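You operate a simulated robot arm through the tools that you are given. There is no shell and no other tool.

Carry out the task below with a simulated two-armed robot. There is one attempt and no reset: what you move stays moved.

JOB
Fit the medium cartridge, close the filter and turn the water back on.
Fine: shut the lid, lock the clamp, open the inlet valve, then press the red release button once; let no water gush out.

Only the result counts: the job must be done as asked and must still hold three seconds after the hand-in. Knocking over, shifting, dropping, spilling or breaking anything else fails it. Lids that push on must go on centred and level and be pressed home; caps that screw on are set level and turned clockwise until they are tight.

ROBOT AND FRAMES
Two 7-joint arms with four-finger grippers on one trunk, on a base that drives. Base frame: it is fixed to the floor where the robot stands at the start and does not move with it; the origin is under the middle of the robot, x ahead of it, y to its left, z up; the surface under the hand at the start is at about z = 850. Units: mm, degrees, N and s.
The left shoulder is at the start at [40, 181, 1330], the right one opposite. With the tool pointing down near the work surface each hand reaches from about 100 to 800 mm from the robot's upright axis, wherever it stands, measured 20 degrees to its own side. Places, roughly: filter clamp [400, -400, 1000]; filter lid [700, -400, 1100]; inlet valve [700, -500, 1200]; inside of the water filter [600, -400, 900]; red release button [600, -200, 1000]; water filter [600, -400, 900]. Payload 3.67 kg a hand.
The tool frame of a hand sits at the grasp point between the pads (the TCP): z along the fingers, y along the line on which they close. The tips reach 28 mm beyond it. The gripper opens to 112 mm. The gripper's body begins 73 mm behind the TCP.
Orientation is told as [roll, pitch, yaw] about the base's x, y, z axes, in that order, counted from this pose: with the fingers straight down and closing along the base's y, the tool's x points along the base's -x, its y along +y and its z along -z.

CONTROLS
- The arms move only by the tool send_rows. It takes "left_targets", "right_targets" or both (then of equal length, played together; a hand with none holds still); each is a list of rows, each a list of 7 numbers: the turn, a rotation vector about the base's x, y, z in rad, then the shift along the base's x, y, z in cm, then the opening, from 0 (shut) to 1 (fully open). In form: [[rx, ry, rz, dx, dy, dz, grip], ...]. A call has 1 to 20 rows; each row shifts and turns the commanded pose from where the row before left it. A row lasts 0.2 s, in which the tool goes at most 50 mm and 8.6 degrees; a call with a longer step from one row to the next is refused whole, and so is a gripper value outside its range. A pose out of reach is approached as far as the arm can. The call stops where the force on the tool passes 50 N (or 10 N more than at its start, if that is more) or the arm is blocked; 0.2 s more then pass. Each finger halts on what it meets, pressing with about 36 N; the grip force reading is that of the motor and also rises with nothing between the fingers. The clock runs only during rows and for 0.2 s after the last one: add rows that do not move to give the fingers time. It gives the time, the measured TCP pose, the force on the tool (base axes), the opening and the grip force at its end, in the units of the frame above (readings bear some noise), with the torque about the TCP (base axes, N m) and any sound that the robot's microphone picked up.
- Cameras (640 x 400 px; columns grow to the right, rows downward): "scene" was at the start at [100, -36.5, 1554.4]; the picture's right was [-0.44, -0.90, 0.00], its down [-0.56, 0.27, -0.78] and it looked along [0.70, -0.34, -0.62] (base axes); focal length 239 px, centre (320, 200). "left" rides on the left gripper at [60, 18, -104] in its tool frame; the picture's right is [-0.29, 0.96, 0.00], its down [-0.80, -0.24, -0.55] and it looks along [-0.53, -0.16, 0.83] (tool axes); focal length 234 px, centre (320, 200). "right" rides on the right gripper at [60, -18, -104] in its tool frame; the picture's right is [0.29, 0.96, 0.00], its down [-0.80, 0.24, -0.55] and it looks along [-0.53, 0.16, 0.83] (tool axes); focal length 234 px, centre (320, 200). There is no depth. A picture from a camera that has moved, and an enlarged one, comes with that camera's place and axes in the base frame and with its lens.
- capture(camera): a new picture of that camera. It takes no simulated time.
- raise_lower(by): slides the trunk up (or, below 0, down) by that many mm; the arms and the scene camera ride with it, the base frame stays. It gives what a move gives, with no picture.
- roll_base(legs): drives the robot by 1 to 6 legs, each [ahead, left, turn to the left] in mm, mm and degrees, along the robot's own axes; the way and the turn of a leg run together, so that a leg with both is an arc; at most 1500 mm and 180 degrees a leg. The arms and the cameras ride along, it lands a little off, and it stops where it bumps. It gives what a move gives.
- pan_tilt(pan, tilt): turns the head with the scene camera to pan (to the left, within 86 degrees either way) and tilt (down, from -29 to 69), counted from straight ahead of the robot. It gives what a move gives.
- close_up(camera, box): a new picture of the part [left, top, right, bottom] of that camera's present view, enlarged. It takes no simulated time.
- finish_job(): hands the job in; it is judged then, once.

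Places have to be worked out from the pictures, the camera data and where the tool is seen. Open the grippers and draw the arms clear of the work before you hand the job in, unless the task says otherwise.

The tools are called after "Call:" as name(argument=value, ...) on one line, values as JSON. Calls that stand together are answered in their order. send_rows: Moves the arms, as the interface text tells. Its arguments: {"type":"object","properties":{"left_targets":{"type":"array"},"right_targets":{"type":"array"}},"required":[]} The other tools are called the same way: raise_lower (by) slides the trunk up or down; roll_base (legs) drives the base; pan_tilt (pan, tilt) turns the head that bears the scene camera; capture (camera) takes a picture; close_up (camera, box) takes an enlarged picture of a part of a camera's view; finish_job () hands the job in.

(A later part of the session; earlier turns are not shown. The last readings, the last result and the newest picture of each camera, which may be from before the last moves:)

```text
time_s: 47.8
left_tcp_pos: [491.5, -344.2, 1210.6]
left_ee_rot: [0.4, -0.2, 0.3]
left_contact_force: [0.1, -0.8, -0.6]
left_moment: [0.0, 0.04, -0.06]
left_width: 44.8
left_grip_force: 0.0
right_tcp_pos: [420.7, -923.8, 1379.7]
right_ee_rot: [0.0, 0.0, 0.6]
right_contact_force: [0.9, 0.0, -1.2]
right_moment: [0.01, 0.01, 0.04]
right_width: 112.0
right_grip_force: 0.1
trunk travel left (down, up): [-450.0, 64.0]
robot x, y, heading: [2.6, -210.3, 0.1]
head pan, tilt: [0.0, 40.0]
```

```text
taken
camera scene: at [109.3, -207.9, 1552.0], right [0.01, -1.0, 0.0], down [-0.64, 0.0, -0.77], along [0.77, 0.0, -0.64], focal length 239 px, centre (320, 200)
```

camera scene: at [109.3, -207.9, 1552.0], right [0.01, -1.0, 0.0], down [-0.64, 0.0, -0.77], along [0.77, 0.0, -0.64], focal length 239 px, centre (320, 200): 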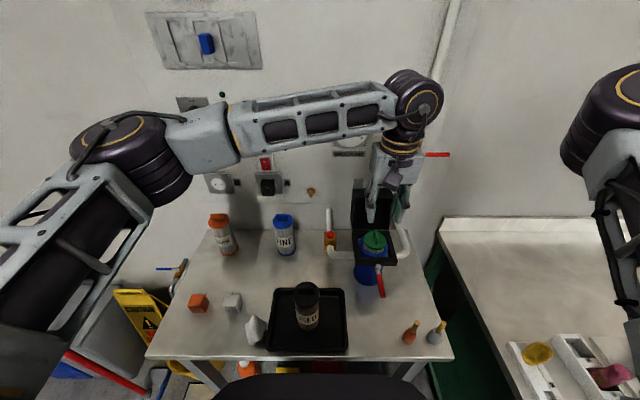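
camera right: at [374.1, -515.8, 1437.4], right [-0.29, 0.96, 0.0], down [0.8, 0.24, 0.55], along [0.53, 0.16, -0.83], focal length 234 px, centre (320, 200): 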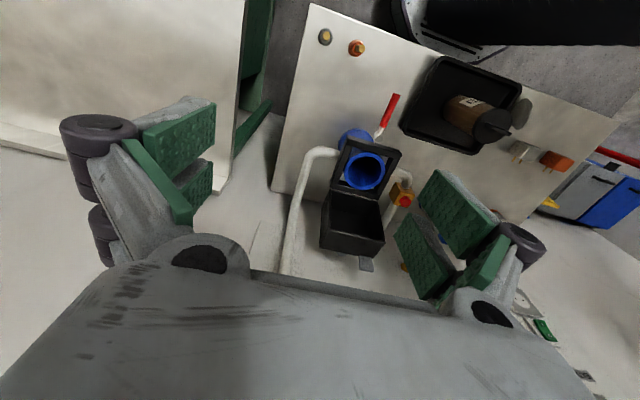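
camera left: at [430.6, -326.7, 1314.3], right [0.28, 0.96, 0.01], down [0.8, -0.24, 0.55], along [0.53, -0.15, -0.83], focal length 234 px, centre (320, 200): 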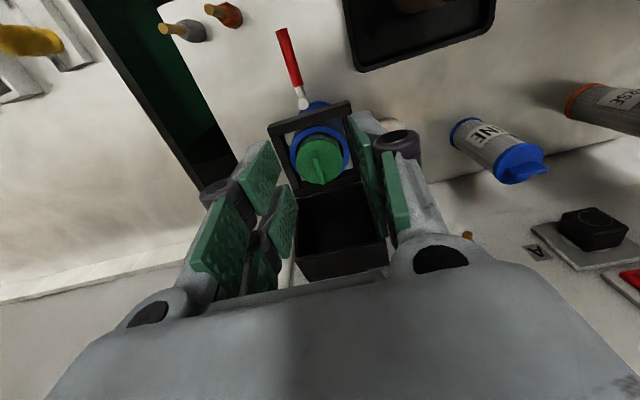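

Call:
close_up(camera="left", box=[260, 80, 400, 200])

Call:
close_up(camera="scene", box=[334, 170, 418, 280])

```text
3.33 times, centred on (330, 140) of left
camera zoom: at [430.6, -326.7, 1314.3], right [0.28, 0.96, 0.01], down [0.8, -0.24, 0.55], along [0.53, -0.15, -0.83], focal length 781 px, centre (287, 400)
```

zoom: 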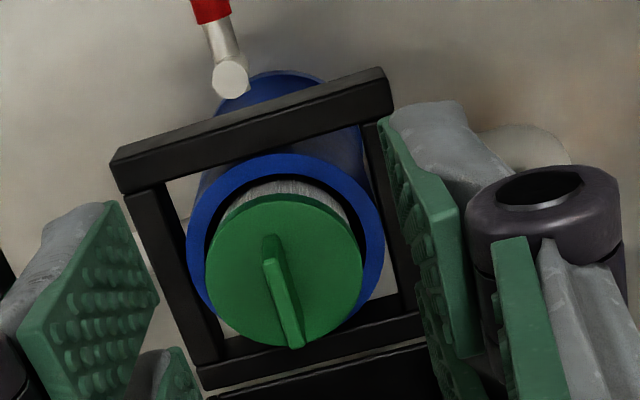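

```text
3.64 times, centred on (376, 225) of scene
camera zoom: at [109.3, -207.9, 1552.0], right [0.01, -1.0, 0.0], down [-0.64, 0.0, -0.77], along [0.77, 0.0, -0.64], focal length 868 px, centre (116, 109)
```

zoom: 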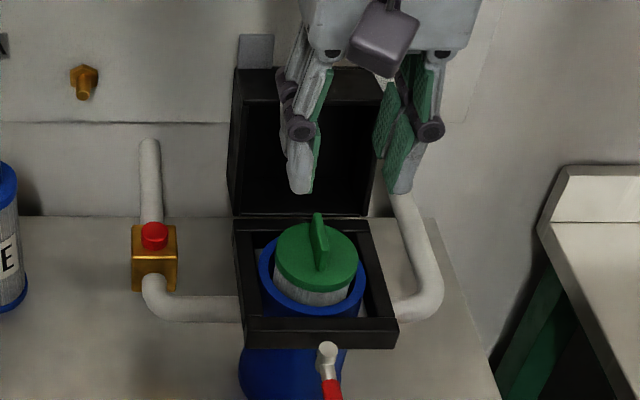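

The cartridge sits centred and level. Next is the lid: I'll raise the left hand and look at the lid's tab from closer up.

Call:
send_rows(left_targets=[[0, 0, 0, 1, 0, 4, 0.5], [0, 0, 0, 2, 0.8, 3, 0.5], [0, 0, 0, 2.5, 0.8, 2, 0.5], [0, 0, 0, 2.5, 0.8, 1, 0.5], [0, 0, 0, 2.5, 0.8, 0, 0.5], [0, 0, 0, 0, 0, 0, 0.5]])

Call:
capture(camera="left")

Call:
capture(camera="scene")

```text
time_s: 49.2
left_tcp_pos: [594.8, -313.8, 1308.4]
left_ee_rot: [0.5, -0.2, 0.2]
left_contact_force: [0.0, 0.2, -0.2]
left_moment: [0.0, -0.01, 0.03]
left_width: 56.0
left_grip_force: 0.1
right_tcp_pos: [420.4, -922.5, 1380.2]
right_ee_rot: [0.0, 0.0, 0.6]
right_contact_force: [-0.1, 0.2, -0.5]
right_moment: [0.04, -0.02, -0.03]
right_width: 112.1
right_grip_force: 0.0
trunk travel left (down, up): [-450.0, 64.0]
robot x, y, heading: [3.2, -210.9, 0.3]
head pan, tilt: [0.0, 40.0]
```

```text
taken
camera left: at [534.4, -295.7, 1412.4], right [0.29, 0.96, 0.01], down [0.8, -0.24, 0.56], along [0.53, -0.15, -0.83], focal length 234 px, centre (320, 200)
```

left: 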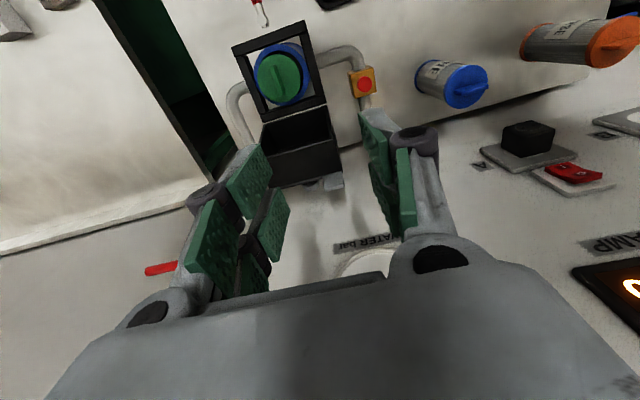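

```text
taken
camera scene: at [108.1, -207.4, 1552.2], right [0.01, -1.0, 0.0], down [-0.64, 0.0, -0.77], along [0.77, 0.0, -0.64], focal length 239 px, centre (320, 200)
```

scene: 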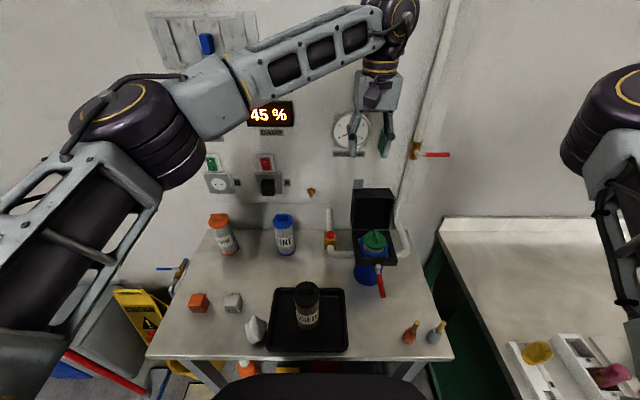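

Call:
close_up(camera="left", box=[240, 100, 380, 220])

Call:
close_up(camera="scene", box=[334, 160, 418, 260])

```text
3.33 times, centred on (310, 160) of left
camera zoom: at [534.4, -295.7, 1412.4], right [0.29, 0.96, 0.01], down [0.8, -0.24, 0.56], along [0.53, -0.15, -0.83], focal length 781 px, centre (353, 333)
```

zoom: 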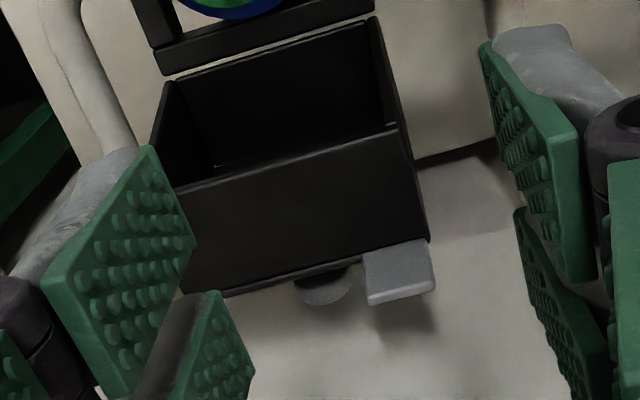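

```text
4.00 times, centred on (376, 210) of scene
camera zoom: at [108.1, -207.4, 1552.2], right [0.01, -1.0, 0.0], down [-0.64, 0.0, -0.77], along [0.77, 0.0, -0.64], focal length 955 px, centre (96, 160)
```

zoom: 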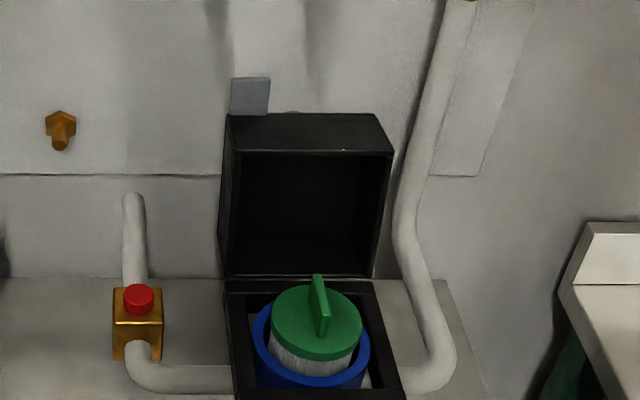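

The tab spans y ≈ -305 to -335 at x ≈ 690, z ≈ 1118–1141, and the lid leans slightly back. I'll pitch the left hand to about -45° (wrist toward the robot) so it can pinch the tab's side edges from the front and above.

Call:
send_rows(left_targets=[[0, -0.13, 0, -0.5, -0.1, -1, 0.6], [0, -0.13, 0, -0.5, -0.1, -1, 0.6], [0, -0.13, 0, -0.5, -0.1, -1, 0.6], [0, -0.13, 0, 0, -0.1, -1, 0.6], [0, -0.13, 0, 0, -0.1, -1, 0.6], [0, -0.13, 0, 0, -0.1, -1, 0.6], [0, 0, 0, 0, 0, 0, 0.6], [0, 0, 0, 0, 0, 0, 0.6]])

Call:
capture(camera="left")

Call:
capture(camera="scene")

```text
time_s: 51.0
left_tcp_pos: [580.0, -318.7, 1249.1]
left_ee_rot: [0.1, -44.9, 0.3]
left_contact_force: [0.6, 0.1, 0.1]
left_moment: [0.01, 0.0, -0.03]
left_width: 67.1
left_grip_force: 0.0
right_tcp_pos: [419.9, -922.8, 1379.6]
right_ee_rot: [-0.1, -0.1, 0.5]
right_contact_force: [0.2, -0.3, -0.3]
right_moment: [0.03, -0.02, 0.01]
right_width: 112.3
right_grip_force: 0.1
trunk travel left (down, up): [-450.0, 64.0]
robot x, y, heading: [0.8, -208.9, 0.4]
head pan, tilt: [0.0, 40.0]
```

```text
taken
camera left: at [464.0, -301.3, 1279.7], right [0.2, 0.96, 0.21], down [0.17, -0.24, 0.95], along [0.96, -0.15, -0.21], focal length 234 px, centre (320, 200)
```

left: 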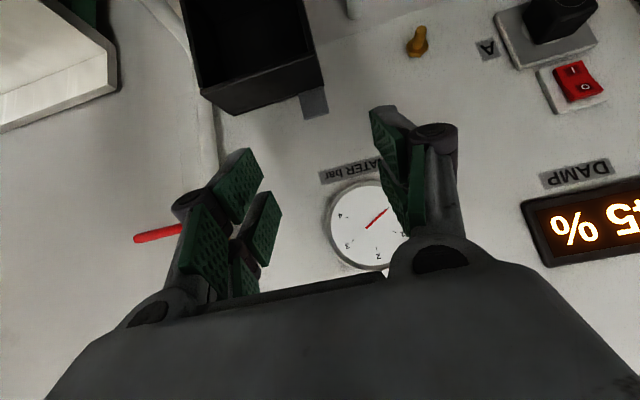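

```text
taken
camera scene: at [108.2, -207.2, 1552.2], right [0.01, -1.0, 0.0], down [-0.64, 0.0, -0.77], along [0.77, 0.0, -0.64], focal length 239 px, centre (320, 200)
```

scene: 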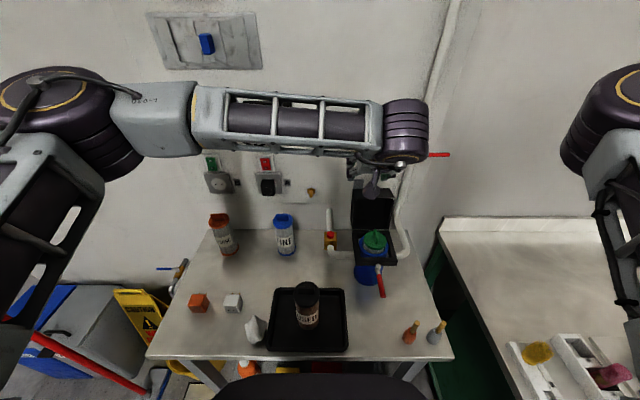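

The pose was reached. I'll zoom on the lid tab from this camera for a precise fix.

Call:
close_up(camera="left", box=[180, 20, 360, 140])

```text
3.33 times, centred on (270, 80) of left
camera zoom: at [464.0, -301.3, 1279.7], right [0.2, 0.96, 0.21], down [0.17, -0.24, 0.95], along [0.96, -0.15, -0.21], focal length 781 px, centre (487, 600)
```

zoom: 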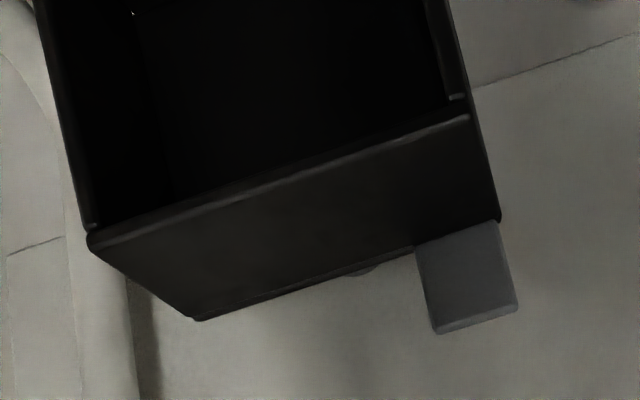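

Tab edges: y -308 to -336, tip at about (690, 1137). I'll advance along the finger axis so the fingertips straddle the tab's upper half, then check.

Call:
send_rows(left_targets=[[0, 0, 0, 2, -0.08, -2.2, 0.5], [0, 0, 0, 2, -0.08, -2.2, 0.5], [0, 0, 0, 2, -0.08, -2.2, 0.5], [0, 0, 0, 2, -0.08, -2.1, 0.5], [0, 0, 0, 1.8, -0.08, -2, 0.5], [0, 0, 0, 0, 0, 0, 0.5]])

Call:
capture(camera="left")

Call:
close_up(camera="scene", box=[334, 150, 418, 250])

```text
time_s: 52.4
left_tcp_pos: [676.1, -322.6, 1141.7]
left_ee_rot: [0.1, -45.0, 0.2]
left_contact_force: [2.9, -0.2, 3.1]
left_moment: [-0.15, -0.14, 0.09]
left_width: 56.1
left_grip_force: 0.0
right_tcp_pos: [419.5, -921.5, 1379.7]
right_ee_rot: [-0.1, -0.2, 0.6]
right_contact_force: [-0.8, -0.1, -0.3]
right_moment: [0.02, 0.0, -0.02]
right_width: 112.0
right_grip_force: 0.0
trunk travel left (down, up): [-450.0, 64.0]
robot x, y, heading: [-3.5, -211.6, 0.4]
head pan, tilt: [0.0, 40.0]
```

```text
taken
camera left: at [559.9, -305.5, 1173.1], right [0.2, 0.96, 0.21], down [0.17, -0.24, 0.96], along [0.96, -0.15, -0.21], focal length 234 px, centre (320, 200)
```

left: 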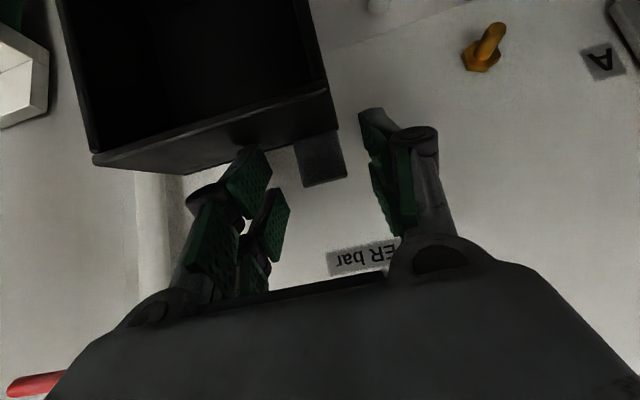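

```text
4.00 times, centred on (376, 200) of scene
camera zoom: at [107.9, -207.1, 1552.2], right [0.01, -1.0, 0.0], down [-0.64, 0.0, -0.77], along [0.77, 0.0, -0.64], focal length 955 px, centre (96, 200)
```

zoom: 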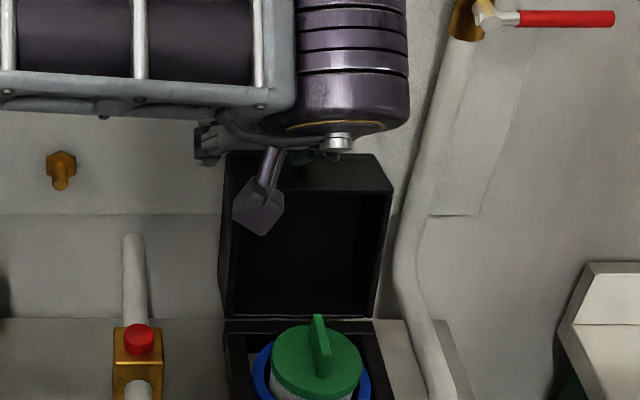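

The tab is between the pads, with a light touch of about 4 N. I'll lift 2 mm and close on it.

Call:
send_rows(left_targets=[[0, 0, 0, 0, 0, 0.25, 0.5], [0, 0, 0, 0, 0, 0, 0.35], [0, 0, 0, 0, 0, 0, 0.25], [0, 0, 0, 0, 0, 0, 0.1], [0, 0, 0, 0, 0, 0, 0.0], [0, 0, 0, 0, 0, 0, 0]])

Call:
capture(camera="left")

```text
time_s: 53.8
left_tcp_pos: [677.5, -322.9, 1143.4]
left_ee_rot: [0.2, -44.9, 0.3]
left_contact_force: [1.1, 0.1, -0.6]
left_moment: [0.0, 0.02, 0.01]
left_width: 0.0
left_grip_force: 35.8
right_tcp_pos: [419.9, -922.3, 1380.1]
right_ee_rot: [0.0, 0.0, 0.6]
right_contact_force: [-0.2, 0.8, -0.4]
right_moment: [0.01, 0.04, 0.03]
right_width: 112.2
right_grip_force: 0.1
trunk travel left (down, up): [-450.0, 64.0]
robot x, y, heading: [0.2, -208.8, 0.5]
head pan, tilt: [0.0, 40.0]
```

```text
taken
camera left: at [560.3, -305.4, 1175.2], right [0.2, 0.96, 0.21], down [0.18, -0.24, 0.95], along [0.96, -0.15, -0.22], focal length 234 px, centre (320, 200)
```

left: 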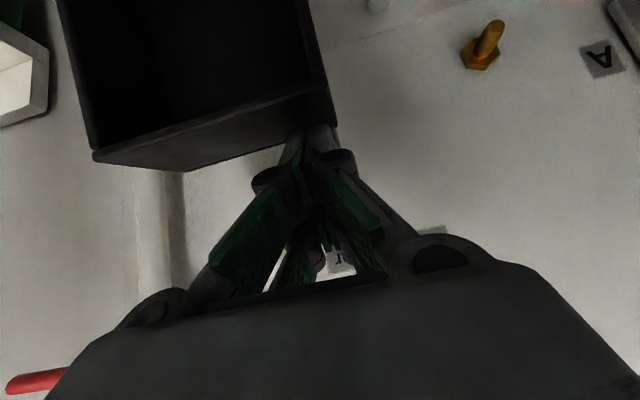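

The fingers closed fully without gripping. I'll zoom to see where the tab is relative to them.

Call:
close_up(camera="left", box=[240, 100, 380, 200])

Call:
close_up(camera="scene", box=[344, 170, 408, 220])

```text
4.00 times, centred on (310, 150) of left
camera zoom: at [560.3, -305.4, 1175.2], right [0.2, 0.96, 0.21], down [0.18, -0.24, 0.95], along [0.96, -0.15, -0.22], focal length 937 px, centre (360, 400)
```

zoom: 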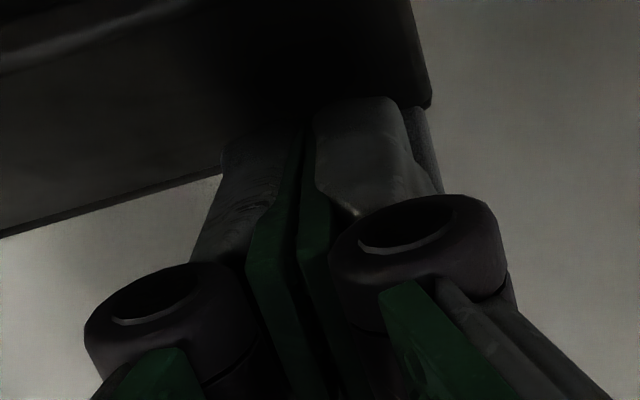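

```text
8.00 times, centred on (376, 195) of scene
camera zoom: at [108.3, -207.3, 1552.1], right [0.01, -1.0, 0.0], down [-0.64, 0.0, -0.77], along [0.77, 0.0, -0.64], focal length 1910 px, centre (-128, 240)
```

zoom: 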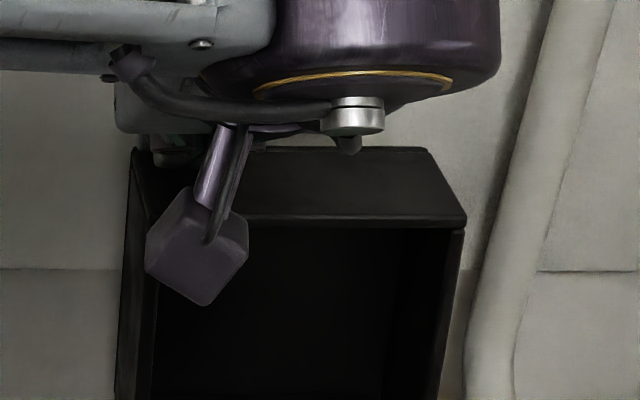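

The tips are just in front of the tab. Re-triangulating puts the tab about 12 mm farther back, at roughly x = 700–704. I'll open, advance, and close again.

Call:
send_rows(left_targets=[[0, 0, 0, 0, 0, 0.3, 0.2], [0, 0, 0, 0, 0, 0, 0.5], [0, 0, 0, 0, 0, 0, 0.5], [0, 0, 0, 0.8, 0, -0.3, 0.5], [0, 0, 0, 0.7, 0, -0.5, 0.5], [0, 0, 0, 0, 0, 0, 0.5]])

Call:
close_up(camera="left", box=[230, 80, 400, 200])

```text
time_s: 55.2
left_tcp_pos: [693.8, -322.9, 1139.2]
left_ee_rot: [0.2, -44.9, 0.2]
left_contact_force: [0.8, 0.0, 0.0]
left_moment: [-0.05, 0.0, -0.01]
left_width: 56.2
left_grip_force: 0.0
right_tcp_pos: [419.4, -921.7, 1379.7]
right_ee_rot: [0.0, 0.0, 0.5]
right_contact_force: [0.0, 0.1, 0.0]
right_moment: [0.01, 0.01, -0.03]
right_width: 112.0
right_grip_force: 0.0
trunk travel left (down, up): [-450.0, 64.0]
robot x, y, heading: [-1.0, -208.8, 0.2]
head pan, tilt: [0.0, 40.0]
```

```text
3.33 times, centred on (315, 140) of left
camera zoom: at [576.7, -305.1, 1170.0], right [0.2, 0.96, 0.21], down [0.17, -0.24, 0.95], along [0.96, -0.15, -0.22], focal length 781 px, centre (337, 400)
```

zoom: 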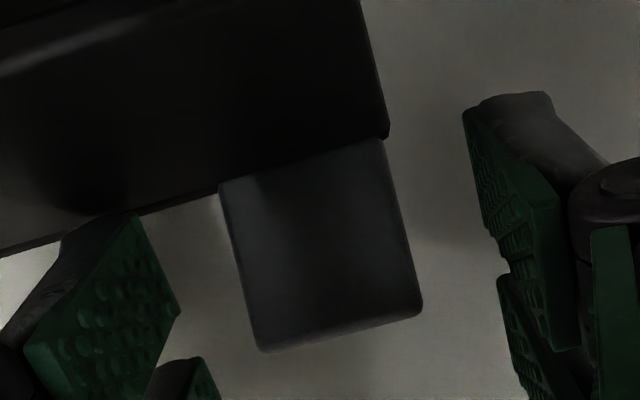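

The tab is now centred between the pads. Closing.

Call:
send_rows(left_targets=[[0, 0, 0, 0, 0, 0, 0.35], [0, 0, 0, 0, 0, 0, 0.2], [0, 0, 0, 0, 0, 0, 0.1], [0, 0, 0, 0, 0, 0, 0.1], [0, 0, 0, 0, 0, 0, 0.1]])

Call:
close_up(camera="left", box=[230, 80, 400, 200])

```text
time_s: 56.4
left_tcp_pos: [692.4, -322.7, 1139.3]
left_ee_rot: [0.3, -44.9, 0.2]
left_contact_force: [1.2, -2.0, -0.1]
left_moment: [0.05, -0.08, -0.16]
left_width: 29.6
left_grip_force: 44.8
right_tcp_pos: [420.5, -924.3, 1379.2]
right_ee_rot: [0.0, 0.1, 0.5]
right_contact_force: [1.0, -0.3, 0.3]
right_moment: [0.0, 0.01, 0.02]
right_width: 112.0
right_grip_force: 0.0
trunk travel left (down, up): [-450.0, 64.0]
robot x, y, heading: [0.6, -207.9, 0.5]
head pan, tilt: [0.0, 40.0]
```

```text
3.33 times, centred on (315, 140) of left
camera zoom: at [577.1, -305.2, 1170.0], right [0.2, 0.96, 0.21], down [0.18, -0.24, 0.95], along [0.96, -0.15, -0.22], focal length 781 px, centre (337, 400)
```

zoom: 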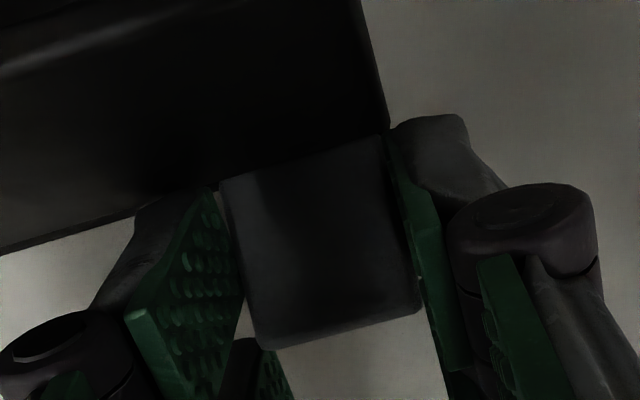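

The tab is gripped (29.6 mm). I'll swing the lid about its hinge (around x 620, z 1003) in 5° steps, rotating the hand with it for the first 30°.

Call:
send_rows(left_targets=[[0, -0.0873, 0, -1.22, 0, 0.58, 0.1], [0, -0.0873, 0, -1.26, 0, 0.47, 0.1], [0, -0.0873, 0, -1.3, 0, 0.36, 0.1], [0, -0.0873, 0, -1.32, 0, 0.24, 0.1], [0, -0.0873, 0, -1.34, 0, 0.13, 0.1], [0, -0.0873, 0, -1.35, 0, 0.01, 0.1], [0, 0, 0, 0, 0, 0, 0.1]])

Call:
capture(camera="scene")

Call:
capture(camera="left")

```text
time_s: 58.0
left_tcp_pos: [614.7, -323.1, 1157.7]
left_ee_rot: [-0.6, -75.1, 0.9]
left_contact_force: [-7.4, 1.3, 12.9]
left_moment: [0.23, 1.08, -0.05]
left_width: 29.3
left_grip_force: 45.4
right_tcp_pos: [417.4, -922.1, 1381.1]
right_ee_rot: [0.0, -0.2, 0.6]
right_contact_force: [0.6, -0.2, 0.0]
right_moment: [0.01, 0.01, 0.0]
right_width: 112.0
right_grip_force: 0.1
trunk travel left (down, up): [-450.0, 64.0]
robot x, y, heading: [0.8, -207.7, 0.3]
head pan, tilt: [0.0, 40.0]
```

```text
taken
camera scene: at [105.7, -206.7, 1552.4], right [0.01, -1.0, 0.0], down [-0.64, 0.0, -0.77], along [0.77, 0.0, -0.64], focal length 239 px, centre (320, 200)
```

scene: 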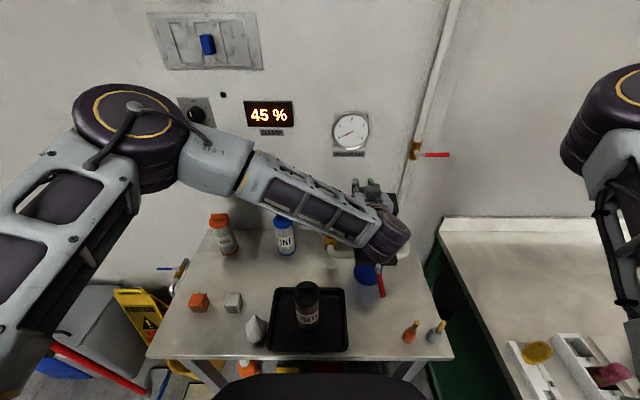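

```text
taken
camera left: at [498.6, -305.2, 1126.0], right [0.07, 0.96, 0.28], down [-0.33, -0.24, 0.91], along [0.94, -0.15, 0.3], focal length 234 px, centre (320, 200)
```

left: 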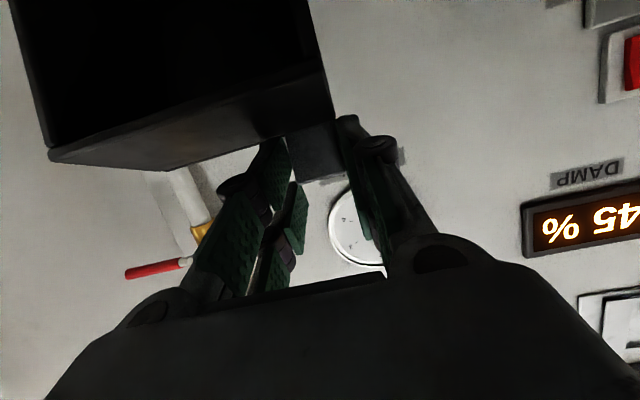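

The lid follows the hand with small forces. Continuing the swing for another 25°.

Call:
send_rows(left_targets=[[0, -0.0873, 0, -1.34, 0, 0.0, 0.1], [0, -0.0873, 0, -1.33, 0, -0.15, 0.1], [0, -0.0873, 0, -1.3, 0, -0.3, 0.1], [0, -0.05, 0, -1.27, 0, -0.42, 0.1], [0, -0.05, 0, -1.22, 0, -0.55, 0.1], [0, 0, 0, 0, 0, 0, 0.1]])

Call:
capture(camera="scene")

Call:
capture(camera="left")

```text
time_s: 59.4
left_tcp_pos: [553.4, -322.4, 1144.7]
left_ee_rot: [-177.5, -84.3, 177.8]
left_contact_force: [5.0, -2.6, 5.9]
left_moment: [0.29, -1.2, 0.16]
left_width: 29.6
left_grip_force: 45.0
right_tcp_pos: [420.1, -922.6, 1378.9]
right_ee_rot: [0.0, 0.0, 0.6]
right_contact_force: [0.3, 0.0, 0.3]
right_moment: [0.0, 0.02, 0.01]
right_width: 111.8
right_grip_force: 0.1
trunk travel left (down, up): [-450.0, 64.0]
robot x, y, heading: [-0.1, -209.2, 0.3]
head pan, tilt: [0.0, 40.0]
```

```text
taken
camera scene: at [108.6, -207.5, 1552.2], right [0.01, -1.0, 0.0], down [-0.64, 0.0, -0.77], along [0.77, 0.0, -0.64], focal length 239 px, centre (320, 200)
```

scene: 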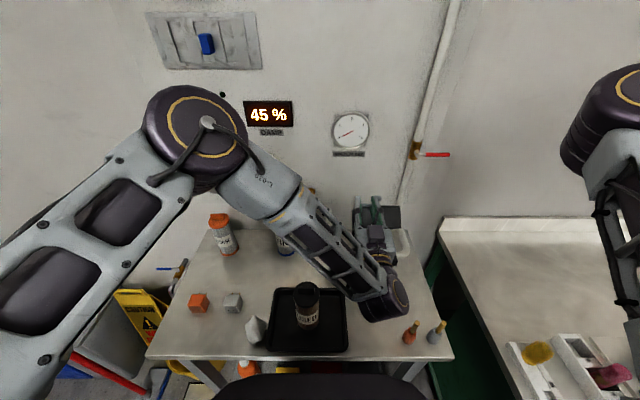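

```text
taken
camera left: at [453.6, -305.2, 1074.0], right [-0.03, 0.96, 0.28], down [-0.63, -0.24, 0.74], along [0.78, -0.15, 0.61], focal length 234 px, centre (320, 200)
```

left: 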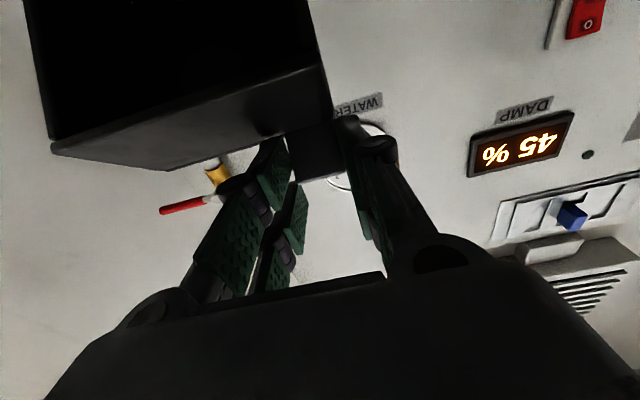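

The lid is at about 55° and past balance. I'll carry it another 20° down before releasing.

Call:
send_rows(left_targets=[[0, -0.03, 0, -1.17, 0, -0.66, 0.1], [0, -0.03, 0, -1.11, 0, -0.77, 0.1], [0, -0.03, 0, -1.04, 0, -0.86, 0.1], [0, -0.03, 0, -0.96, 0, -0.95, 0.1], [0, 0, 0, 0, 0, 0, 0.1]])

Call:
capture(camera="scene")

Call:
capture(camera="left")

```text
time_s: 60.6
left_tcp_pos: [503.4, -322.6, 1111.6]
left_ee_rot: [-178.5, -77.3, 178.7]
left_contact_force: [-14.6, 8.3, 22.6]
left_moment: [0.03, -1.08, -0.03]
left_width: 29.7
left_grip_force: 45.1
right_tcp_pos: [417.3, -921.2, 1382.6]
right_ee_rot: [-0.2, -0.3, 0.4]
right_contact_force: [0.1, 0.3, -1.1]
right_moment: [0.01, 0.0, -0.01]
right_width: 112.0
right_grip_force: 0.1
trunk travel left (down, up): [-450.0, 64.0]
robot x, y, heading: [2.4, -209.1, 0.4]
head pan, tilt: [0.0, 40.0]
```

```text
taken
camera scene: at [102.8, -205.3, 1552.6], right [0.01, -1.0, 0.0], down [-0.64, 0.0, -0.77], along [0.77, 0.0, -0.64], focal length 239 px, centre (320, 200)
```

scene: 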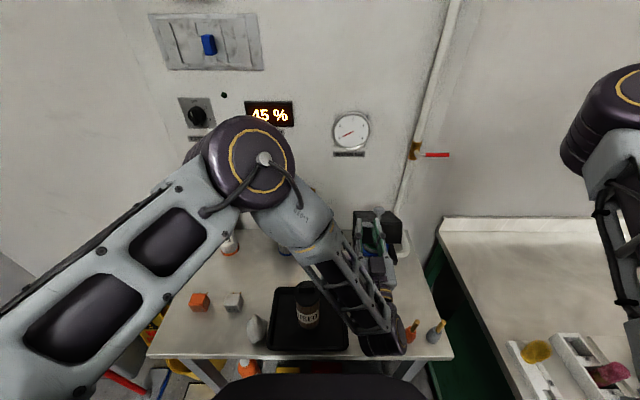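

```text
taken
camera left: at [415.3, -305.4, 1029.6], right [-0.07, 0.96, 0.28], down [-0.72, -0.24, 0.66], along [0.7, -0.15, 0.7], focal length 234 px, centre (320, 200)
```

left: 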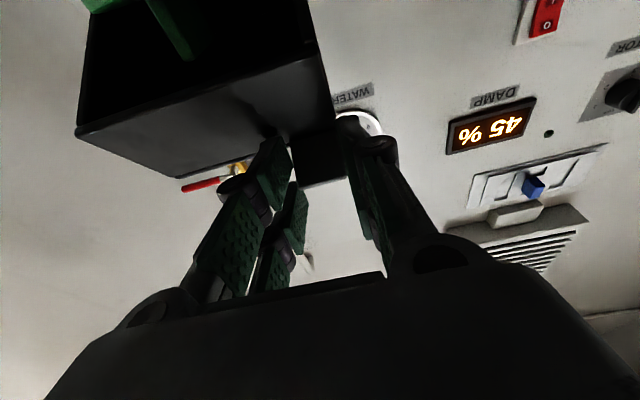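

The force is about 28 N from a slight arc mismatch. I'll ease off, open the fingers, back away in -x and see where the lid rests.

Call:
send_rows(left_targets=[[0, 0, 0, -0.2, 0, 0.2, 0.1], [0, 0, 0, 0, 0, 0, 0.25], [0, 0, 0, 0, 0, 0, 0.5], [0, 0, 0, 0, 0, 0, 0.5], [0, 0, 0, -1.5, 0, 0, 0.5], [0, 0, 0, -3, 0, 0, 0.5], [0, 0, 0, 0, 0, 0, 0.5]])

Call:
capture(camera="scene")

Call:
capture(camera="left")

```text
time_s: 62.2
left_tcp_pos: [489.9, -325.0, 1118.0]
left_ee_rot: [-178.9, -77.8, 179.1]
left_contact_force: [0.3, -0.2, -0.1]
left_moment: [0.02, -0.02, -0.02]
left_width: 56.2
left_grip_force: 0.1
left hand out of reach, approached as far as the arm can: row 6
right_tcp_pos: [420.4, -924.1, 1380.4]
right_ee_rot: [0.0, 0.0, 0.6]
right_contact_force: [0.8, 0.1, -0.3]
right_moment: [0.0, 0.03, 0.02]
right_width: 112.1
right_grip_force: 0.0
trunk travel left (down, up): [-450.0, 64.0]
robot x, y, heading: [0.4, -207.3, 0.4]
head pan, tilt: [0.0, 40.0]
```

```text
taken
camera scene: at [108.4, -207.3, 1552.1], right [0.01, -1.0, 0.0], down [-0.64, 0.0, -0.77], along [0.77, 0.0, -0.64], focal length 239 px, centre (320, 200)
```

scene: 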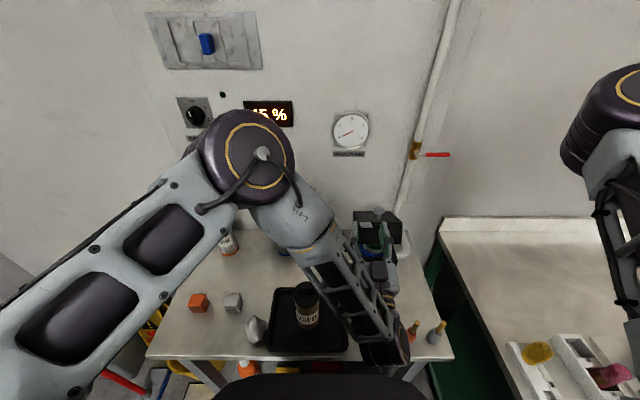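

```text
taken
camera left: at [400.4, -306.1, 1036.3], right [-0.06, 0.96, 0.28], down [-0.71, -0.24, 0.66], along [0.7, -0.15, 0.7], focal length 234 px, centre (320, 200)
```

left: 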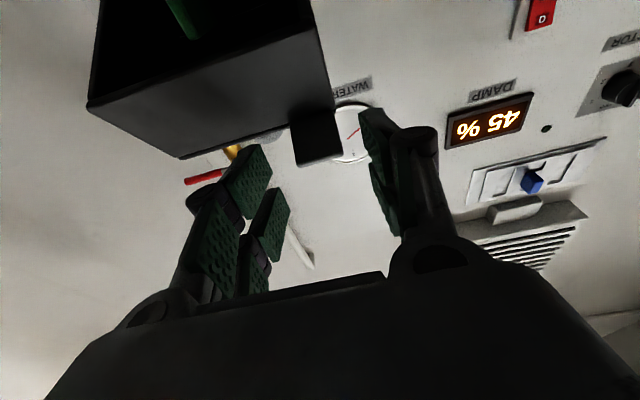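

The lid stays where I left it, so the hinge has friction. I'll lift the hand above, turn it to point down with the fingers closed, and press the lid shut from above.

Call:
send_rows(left_targets=[[0, 0.05, 0, 0, 0, 3, 0.5], [0, 0.1, 0, 0, 0, 3.5, 0.5], [0, 0.13, 0, 0, 0, 3.5, 0.4], [0, 0.13, 0, 0, -0.4, 3, 0.3], [0, 0.13, 0, 0, -0.4, 1, 0.2], [0, 0.13, 0, 0, -0.4, 0, 0.1], [0, 0.13, 0, 0, -0.4, 0, 0], [0, 0.13, 0, 0.5, -0.4, 0, 0], [0, 0.13, 0, 0.5, -0.4, 0, 0], [0, 0.13, 0, 0.5, -0.4, 0, 0], [0, 0.13, 0, 0.5, -0.4, 0, 0], [0, 0.13, 0, 0.5, 0, 0, 0], [0, 0.13, 0, 0, 0, 0, 0], [0, 0.13, 0, 0, 0, 0, 0], [0, 0.07, 0, 0, 0, 0, 0], [0, 0, 0, 0, 0, 0, 0]])

Call:
capture(camera="scene")

Call:
capture(camera="left")

```text
time_s: 65.6
left_tcp_pos: [514.2, -354.7, 1258.4]
left_ee_rot: [0.4, -0.4, 0.2]
left_contact_force: [0.3, 0.9, 1.5]
left_moment: [-0.01, 0.0, 0.03]
left_width: 0.1
left_grip_force: 35.6
right_tcp_pos: [419.4, -923.1, 1379.4]
right_ee_rot: [0.0, -0.1, 0.7]
right_contact_force: [-0.3, 0.3, 0.0]
right_moment: [-0.01, -0.01, 0.02]
right_width: 111.7
right_grip_force: 0.1
trunk travel left (down, up): [-450.0, 64.0]
robot x, y, heading: [0.3, -203.6, 0.3]
head pan, tilt: [0.0, 40.0]
```

```text
taken
camera scene: at [107.8, -207.1, 1552.2], right [0.01, -1.0, 0.0], down [-0.64, 0.0, -0.77], along [0.77, 0.0, -0.64], focal length 239 px, centre (320, 200)
```

scene: 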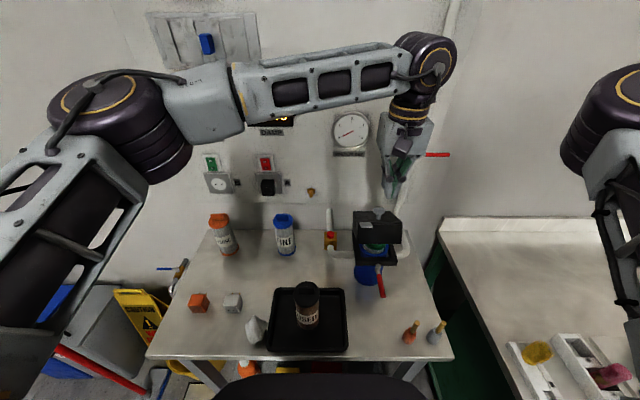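

```text
taken
camera left: at [453.6, -337.0, 1361.0], right [0.28, 0.96, 0.01], down [0.79, -0.24, 0.56], along [0.54, -0.15, -0.83], focal length 234 px, centre (320, 200)
```

left: 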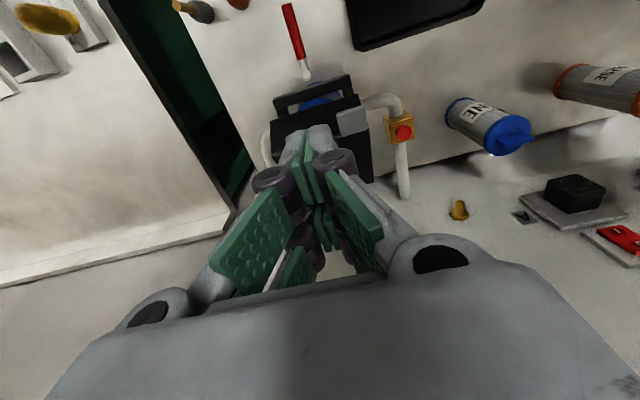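

Call:
close_up(camera="scene", box=[330, 190, 420, 300])

Call:
close_up(camera="left", box=[240, 50, 400, 150])

```text
3.64 times, centred on (375, 245) of scene
camera zoom: at [107.8, -207.1, 1552.2], right [0.01, -1.0, 0.0], down [-0.64, 0.0, -0.77], along [0.77, 0.0, -0.64], focal length 868 px, centre (120, 36)
```

zoom: 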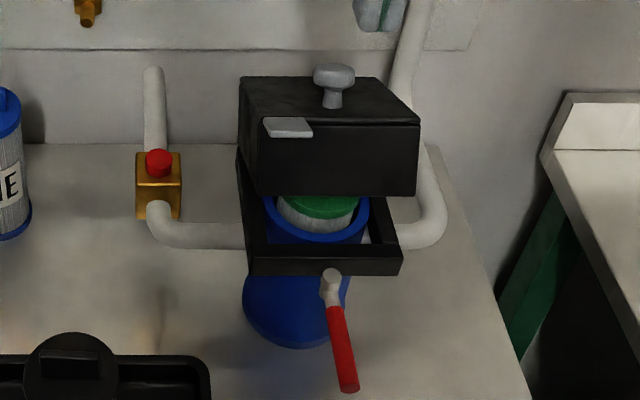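

```text
4.00 times, centred on (320, 100) of left
camera zoom: at [453.6, -337.0, 1361.0], right [0.28, 0.96, 0.01], down [0.79, -0.24, 0.56], along [0.54, -0.15, -0.83], focal length 937 px, centre (320, 600)
```

zoom: 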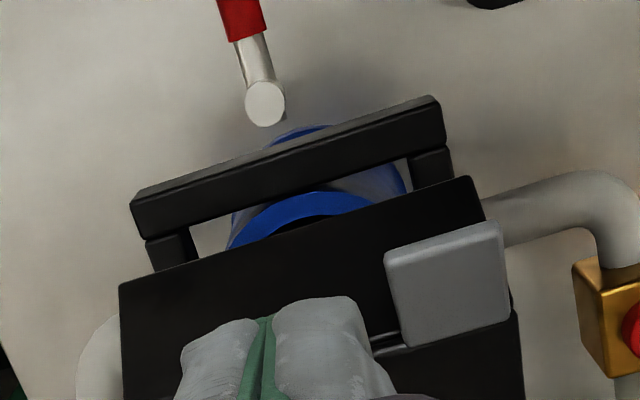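

The lid has a knob on top at about y ≈ -367 and is about 20° from shut. I'll press near its front edge at y ≈ -333, beside the knob, moving down and slightly toward the robot.

Call:
send_rows(left_targets=[[0, 0, 0, 0.8, 0.7, -3, 0], [0, 0, 0, 0.8, 0.7, -3.5, 0], [0, 0, 0, 0.8, 0.7, -3, 0], [0, 0, 0, 0, 0, -1, 0], [0, 0, 0, 0, 0, -1, 0], [0, 0, 0, 0, 0, -0.8, 0], [0, 0, 0, -0.2, 0, -0.8, 0], [0, 0, 0, -0.2, 0, -0.8, 0], [0, 0, 0, -0.2, 0, -0.6, 0], [0, 0, 0, 0, 0, 0, 0]])

Call:
close_up(camera="scene", box=[330, 190, 420, 300])

Call:
close_up(camera="left", box=[240, 50, 400, 150])

```text
time_s: 67.8
left_tcp_pos: [531.6, -333.7, 1114.6]
left_ee_rot: [0.4, -0.5, 0.2]
left_contact_force: [0.2, 0.6, 0.0]
left_moment: [0.02, 0.02, 0.01]
left_width: 0.0
left_grip_force: 36.1
right_tcp_pos: [420.9, -922.6, 1380.1]
right_ee_rot: [0.1, 0.0, 0.7]
right_contact_force: [0.0, -0.9, -0.1]
right_moment: [-0.04, 0.01, -0.02]
right_width: 112.1
right_grip_force: 0.0
trunk travel left (down, up): [-450.0, 64.0]
robot x, y, heading: [-1.0, -207.4, 0.4]
head pan, tilt: [0.0, 40.0]
```

```text
3.64 times, centred on (375, 245) of scene
camera zoom: at [108.2, -207.3, 1552.2], right [0.01, -1.0, 0.0], down [-0.64, 0.0, -0.77], along [0.77, 0.0, -0.64], focal length 868 px, centre (120, 36)
```

zoom: 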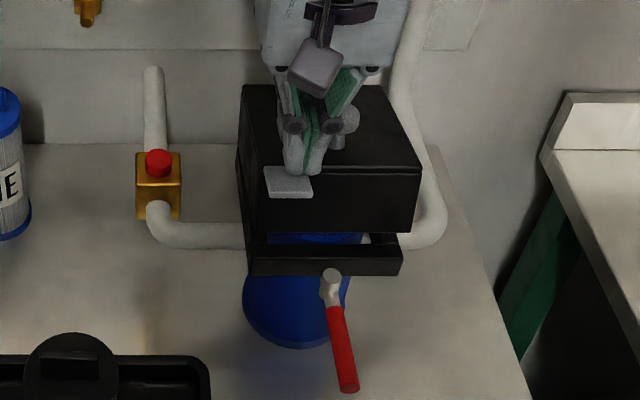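

```text
4.00 times, centred on (320, 100) of left
camera zoom: at [470.9, -315.8, 1216.8], right [0.28, 0.96, 0.01], down [0.79, -0.24, 0.56], along [0.54, -0.15, -0.83], focal length 937 px, centre (320, 600)
```

zoom: 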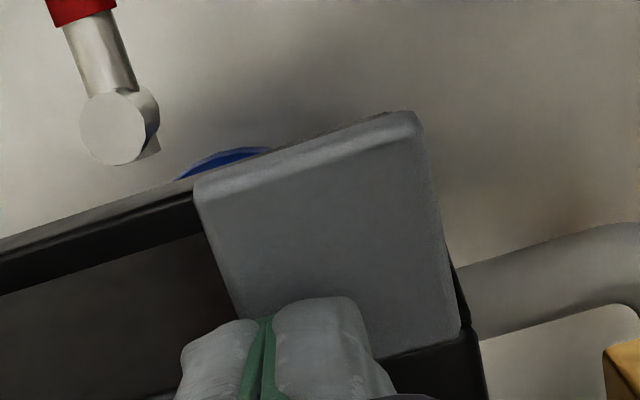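

The lid goes down easily. Continuing until it meets the frame.

Call:
send_rows(left_targets=[[0, 0, 0, -0.25, 0, -0.6, 0], [0, 0, 0, -0.25, 0, -0.6, 0], [0, 0, 0, -0.2, 0, -0.6, 0], [0, 0, 0, -0.2, 0, -0.5, 0], [0, 0, 0, -0.1, 0, -0.5, 0], [0, 0, 0, 0, 0, -0.4, 0], [0, 0, 0, 0, 0, -0.4, 0], [0, 0, 0, 0, 0, -0.4, 0], [0, 0, 0, 0, 0, 0, 0]])

Call:
close_up(camera="scene", box=[330, 190, 420, 300])

Call:
close_up(camera="left", box=[240, 50, 400, 150])

```text
time_s: 69.4
left_tcp_pos: [522.6, -334.5, 1088.0]
left_ee_rot: [-0.1, -1.0, 0.2]
left_contact_force: [-9.8, 6.9, 23.2]
left_moment: [0.26, 0.79, -0.14]
left_width: 5.9
left_grip_force: 35.8
right_tcp_pos: [418.8, -922.2, 1380.1]
right_ee_rot: [-0.1, -0.1, 0.6]
right_contact_force: [0.0, -1.0, 0.3]
right_moment: [0.05, 0.05, -0.03]
right_width: 112.0
right_grip_force: 0.0
trunk travel left (down, up): [-450.0, 64.0]
robot x, y, heading: [-3.2, -208.3, 0.3]
head pan, tilt: [0.0, 40.0]
stopped in row 7 (left hand): the force on the tool passed its limit at 56 N (the readings are from after the stop); the commanded pose is now the measured one
```

```text
3.64 times, centred on (375, 245) of scene
camera zoom: at [106.2, -205.8, 1552.2], right [0.01, -1.0, 0.0], down [-0.64, 0.0, -0.77], along [0.77, 0.0, -0.64], focal length 868 px, centre (120, 36)
```

zoom: 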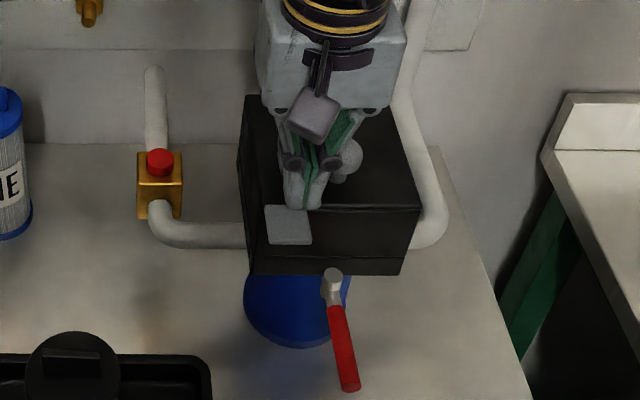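

```text
4.00 times, centred on (320, 100) of left
camera zoom: at [460.6, -315.8, 1189.4], right [0.28, 0.96, 0.0], down [0.79, -0.24, 0.57], along [0.55, -0.16, -0.82], focal length 937 px, centre (320, 600)
```

zoom: 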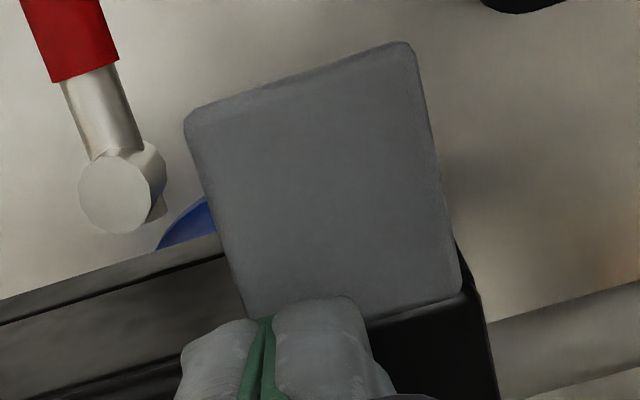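

The lid now sits on the frame (pressed to over 50 N). I'll lift the hand clear and inspect the lid and the clamp.

Call:
send_rows(left_targets=[[0, 0, 0, 0, 0, 1, 0], [0, 0, 0, 0, 0, 3, 0], [0, 0, 0, 0, 0, 4, 0], [0, 0, 0, -1, 1, 4, 0], [0, 0, 0, -2, 2, 3, 0.2], [0, 0, 0, 0, 0, 0, 0.3]])

Call:
close_up(camera="scene", box=[330, 190, 420, 300])

Call:
close_up(camera="left", box=[220, 0, 420, 150])

Call:
capture(camera="left")

```text
time_s: 70.8
left_tcp_pos: [493.7, -303.8, 1234.7]
left_ee_rot: [-0.1, -0.9, 0.3]
left_contact_force: [-0.2, 0.6, -0.2]
left_moment: [0.0, 0.05, -0.02]
left_width: 33.6
left_grip_force: 0.0
right_tcp_pos: [421.2, -924.3, 1379.7]
right_ee_rot: [-0.1, 0.0, 0.6]
right_contact_force: [0.9, 0.5, -0.1]
right_moment: [-0.01, -0.01, 0.04]
right_width: 112.0
right_grip_force: 0.0
trunk travel left (down, up): [-450.0, 64.0]
robot x, y, heading: [2.8, -206.7, 0.2]
head pan, tilt: [0.0, 40.0]
```

```text
3.64 times, centred on (375, 245) of scene
camera zoom: at [108.5, -207.8, 1552.1], right [0.01, -1.0, 0.0], down [-0.64, 0.0, -0.77], along [0.77, 0.0, -0.64], focal length 868 px, centre (120, 36)
```

zoom: 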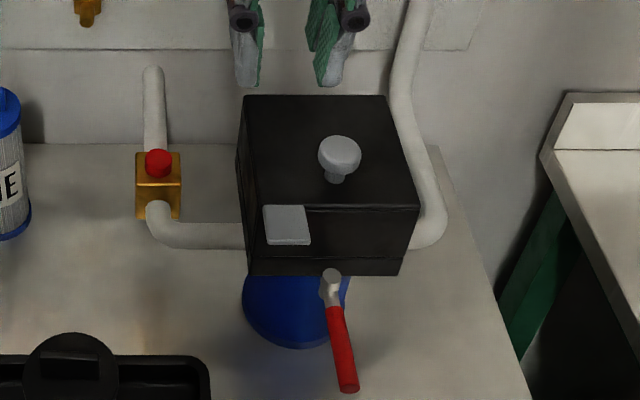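

```text
2.67 times, centred on (320, 75) of left
camera zoom: at [433.0, -285.1, 1337.6], right [0.28, 0.96, 0.01], down [0.79, -0.24, 0.57], along [0.54, -0.16, -0.82], focal length 624 px, centre (320, 533)
```

zoom: 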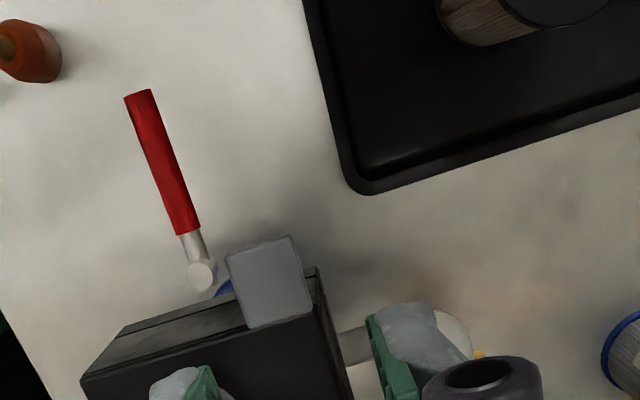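

```text
taken
camera left: at [433.0, -285.1, 1337.6], right [0.28, 0.96, 0.01], down [0.79, -0.24, 0.57], along [0.54, -0.16, -0.82], focal length 234 px, centre (320, 200)
```

left: 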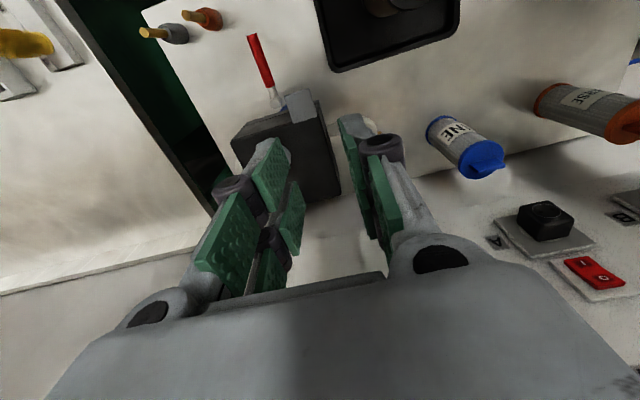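

The lid is shut flush. The clamp hub is at about (486, -363) with the lever pointing toward the robot at z ≈ 988. I'll bring the closed fingers down on the lever's right side and try swinging it clockwise (toward +y) first.

Call:
send_rows(left_targets=[[0, 0, 0, -1.3, -2, -3, 0.1], [0, 0, 0, -1.3, -2, -3, 0], [0, 0, 0, -1.3, -2, -3, 0], [0, 0, 0, -1.3, -2, -3, 0], [0, 0, 0, -1.3, -2, -1.5, 0], [0, 0.016, 0, 0, 0, 0, 0], [0, 0, 0, 0, 0, 0, 0]])

Call:
capture(camera="left")

Call:
capture(camera="scene")

```text
time_s: 72.4
left_tcp_pos: [429.0, -406.5, 1099.5]
left_ee_rot: [0.0, 0.0, 0.2]
left_contact_force: [-0.1, 0.1, -0.3]
left_moment: [0.03, -0.01, 0.02]
left_width: 0.0
left_grip_force: 35.2
right_tcp_pos: [420.2, -922.2, 1380.3]
right_ee_rot: [-0.1, 0.1, 0.7]
right_contact_force: [-0.6, -0.1, -0.3]
right_moment: [0.0, 0.03, 0.0]
right_width: 111.8
right_grip_force: 0.0
trunk travel left (down, up): [-450.0, 64.0]
robot x, y, heading: [-4.6, -210.8, 0.3]
head pan, tilt: [0.0, 40.0]
```

```text
taken
camera left: at [368.7, -388.2, 1202.1], right [0.28, 0.96, 0.0], down [0.8, -0.24, 0.55], along [0.53, -0.16, -0.83], focal length 234 px, centre (320, 200)
```

left: 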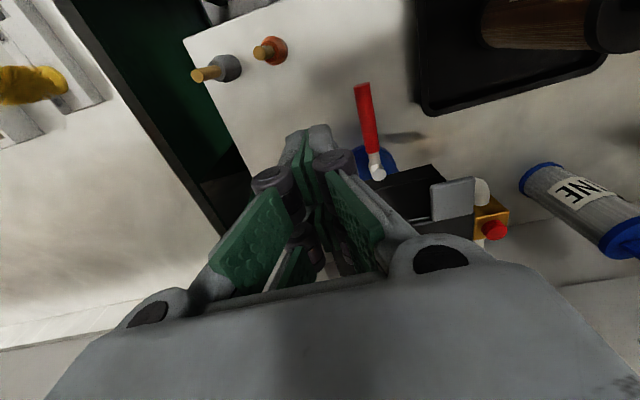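

```text
taken
camera scene: at [108.2, -207.0, 1552.2], right [0.01, -1.0, 0.0], down [-0.64, 0.0, -0.77], along [0.77, 0.0, -0.64], focal length 239 px, centre (320, 200)
```

scene: 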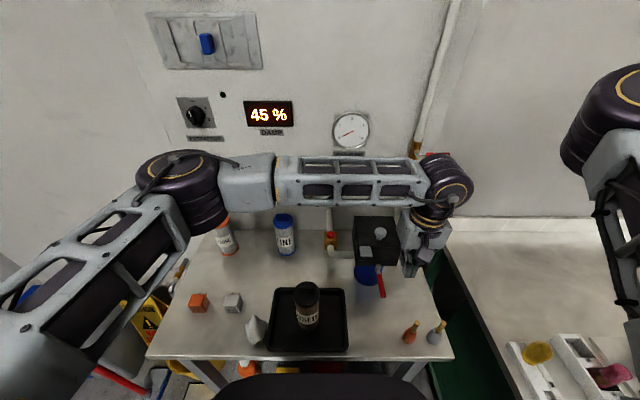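

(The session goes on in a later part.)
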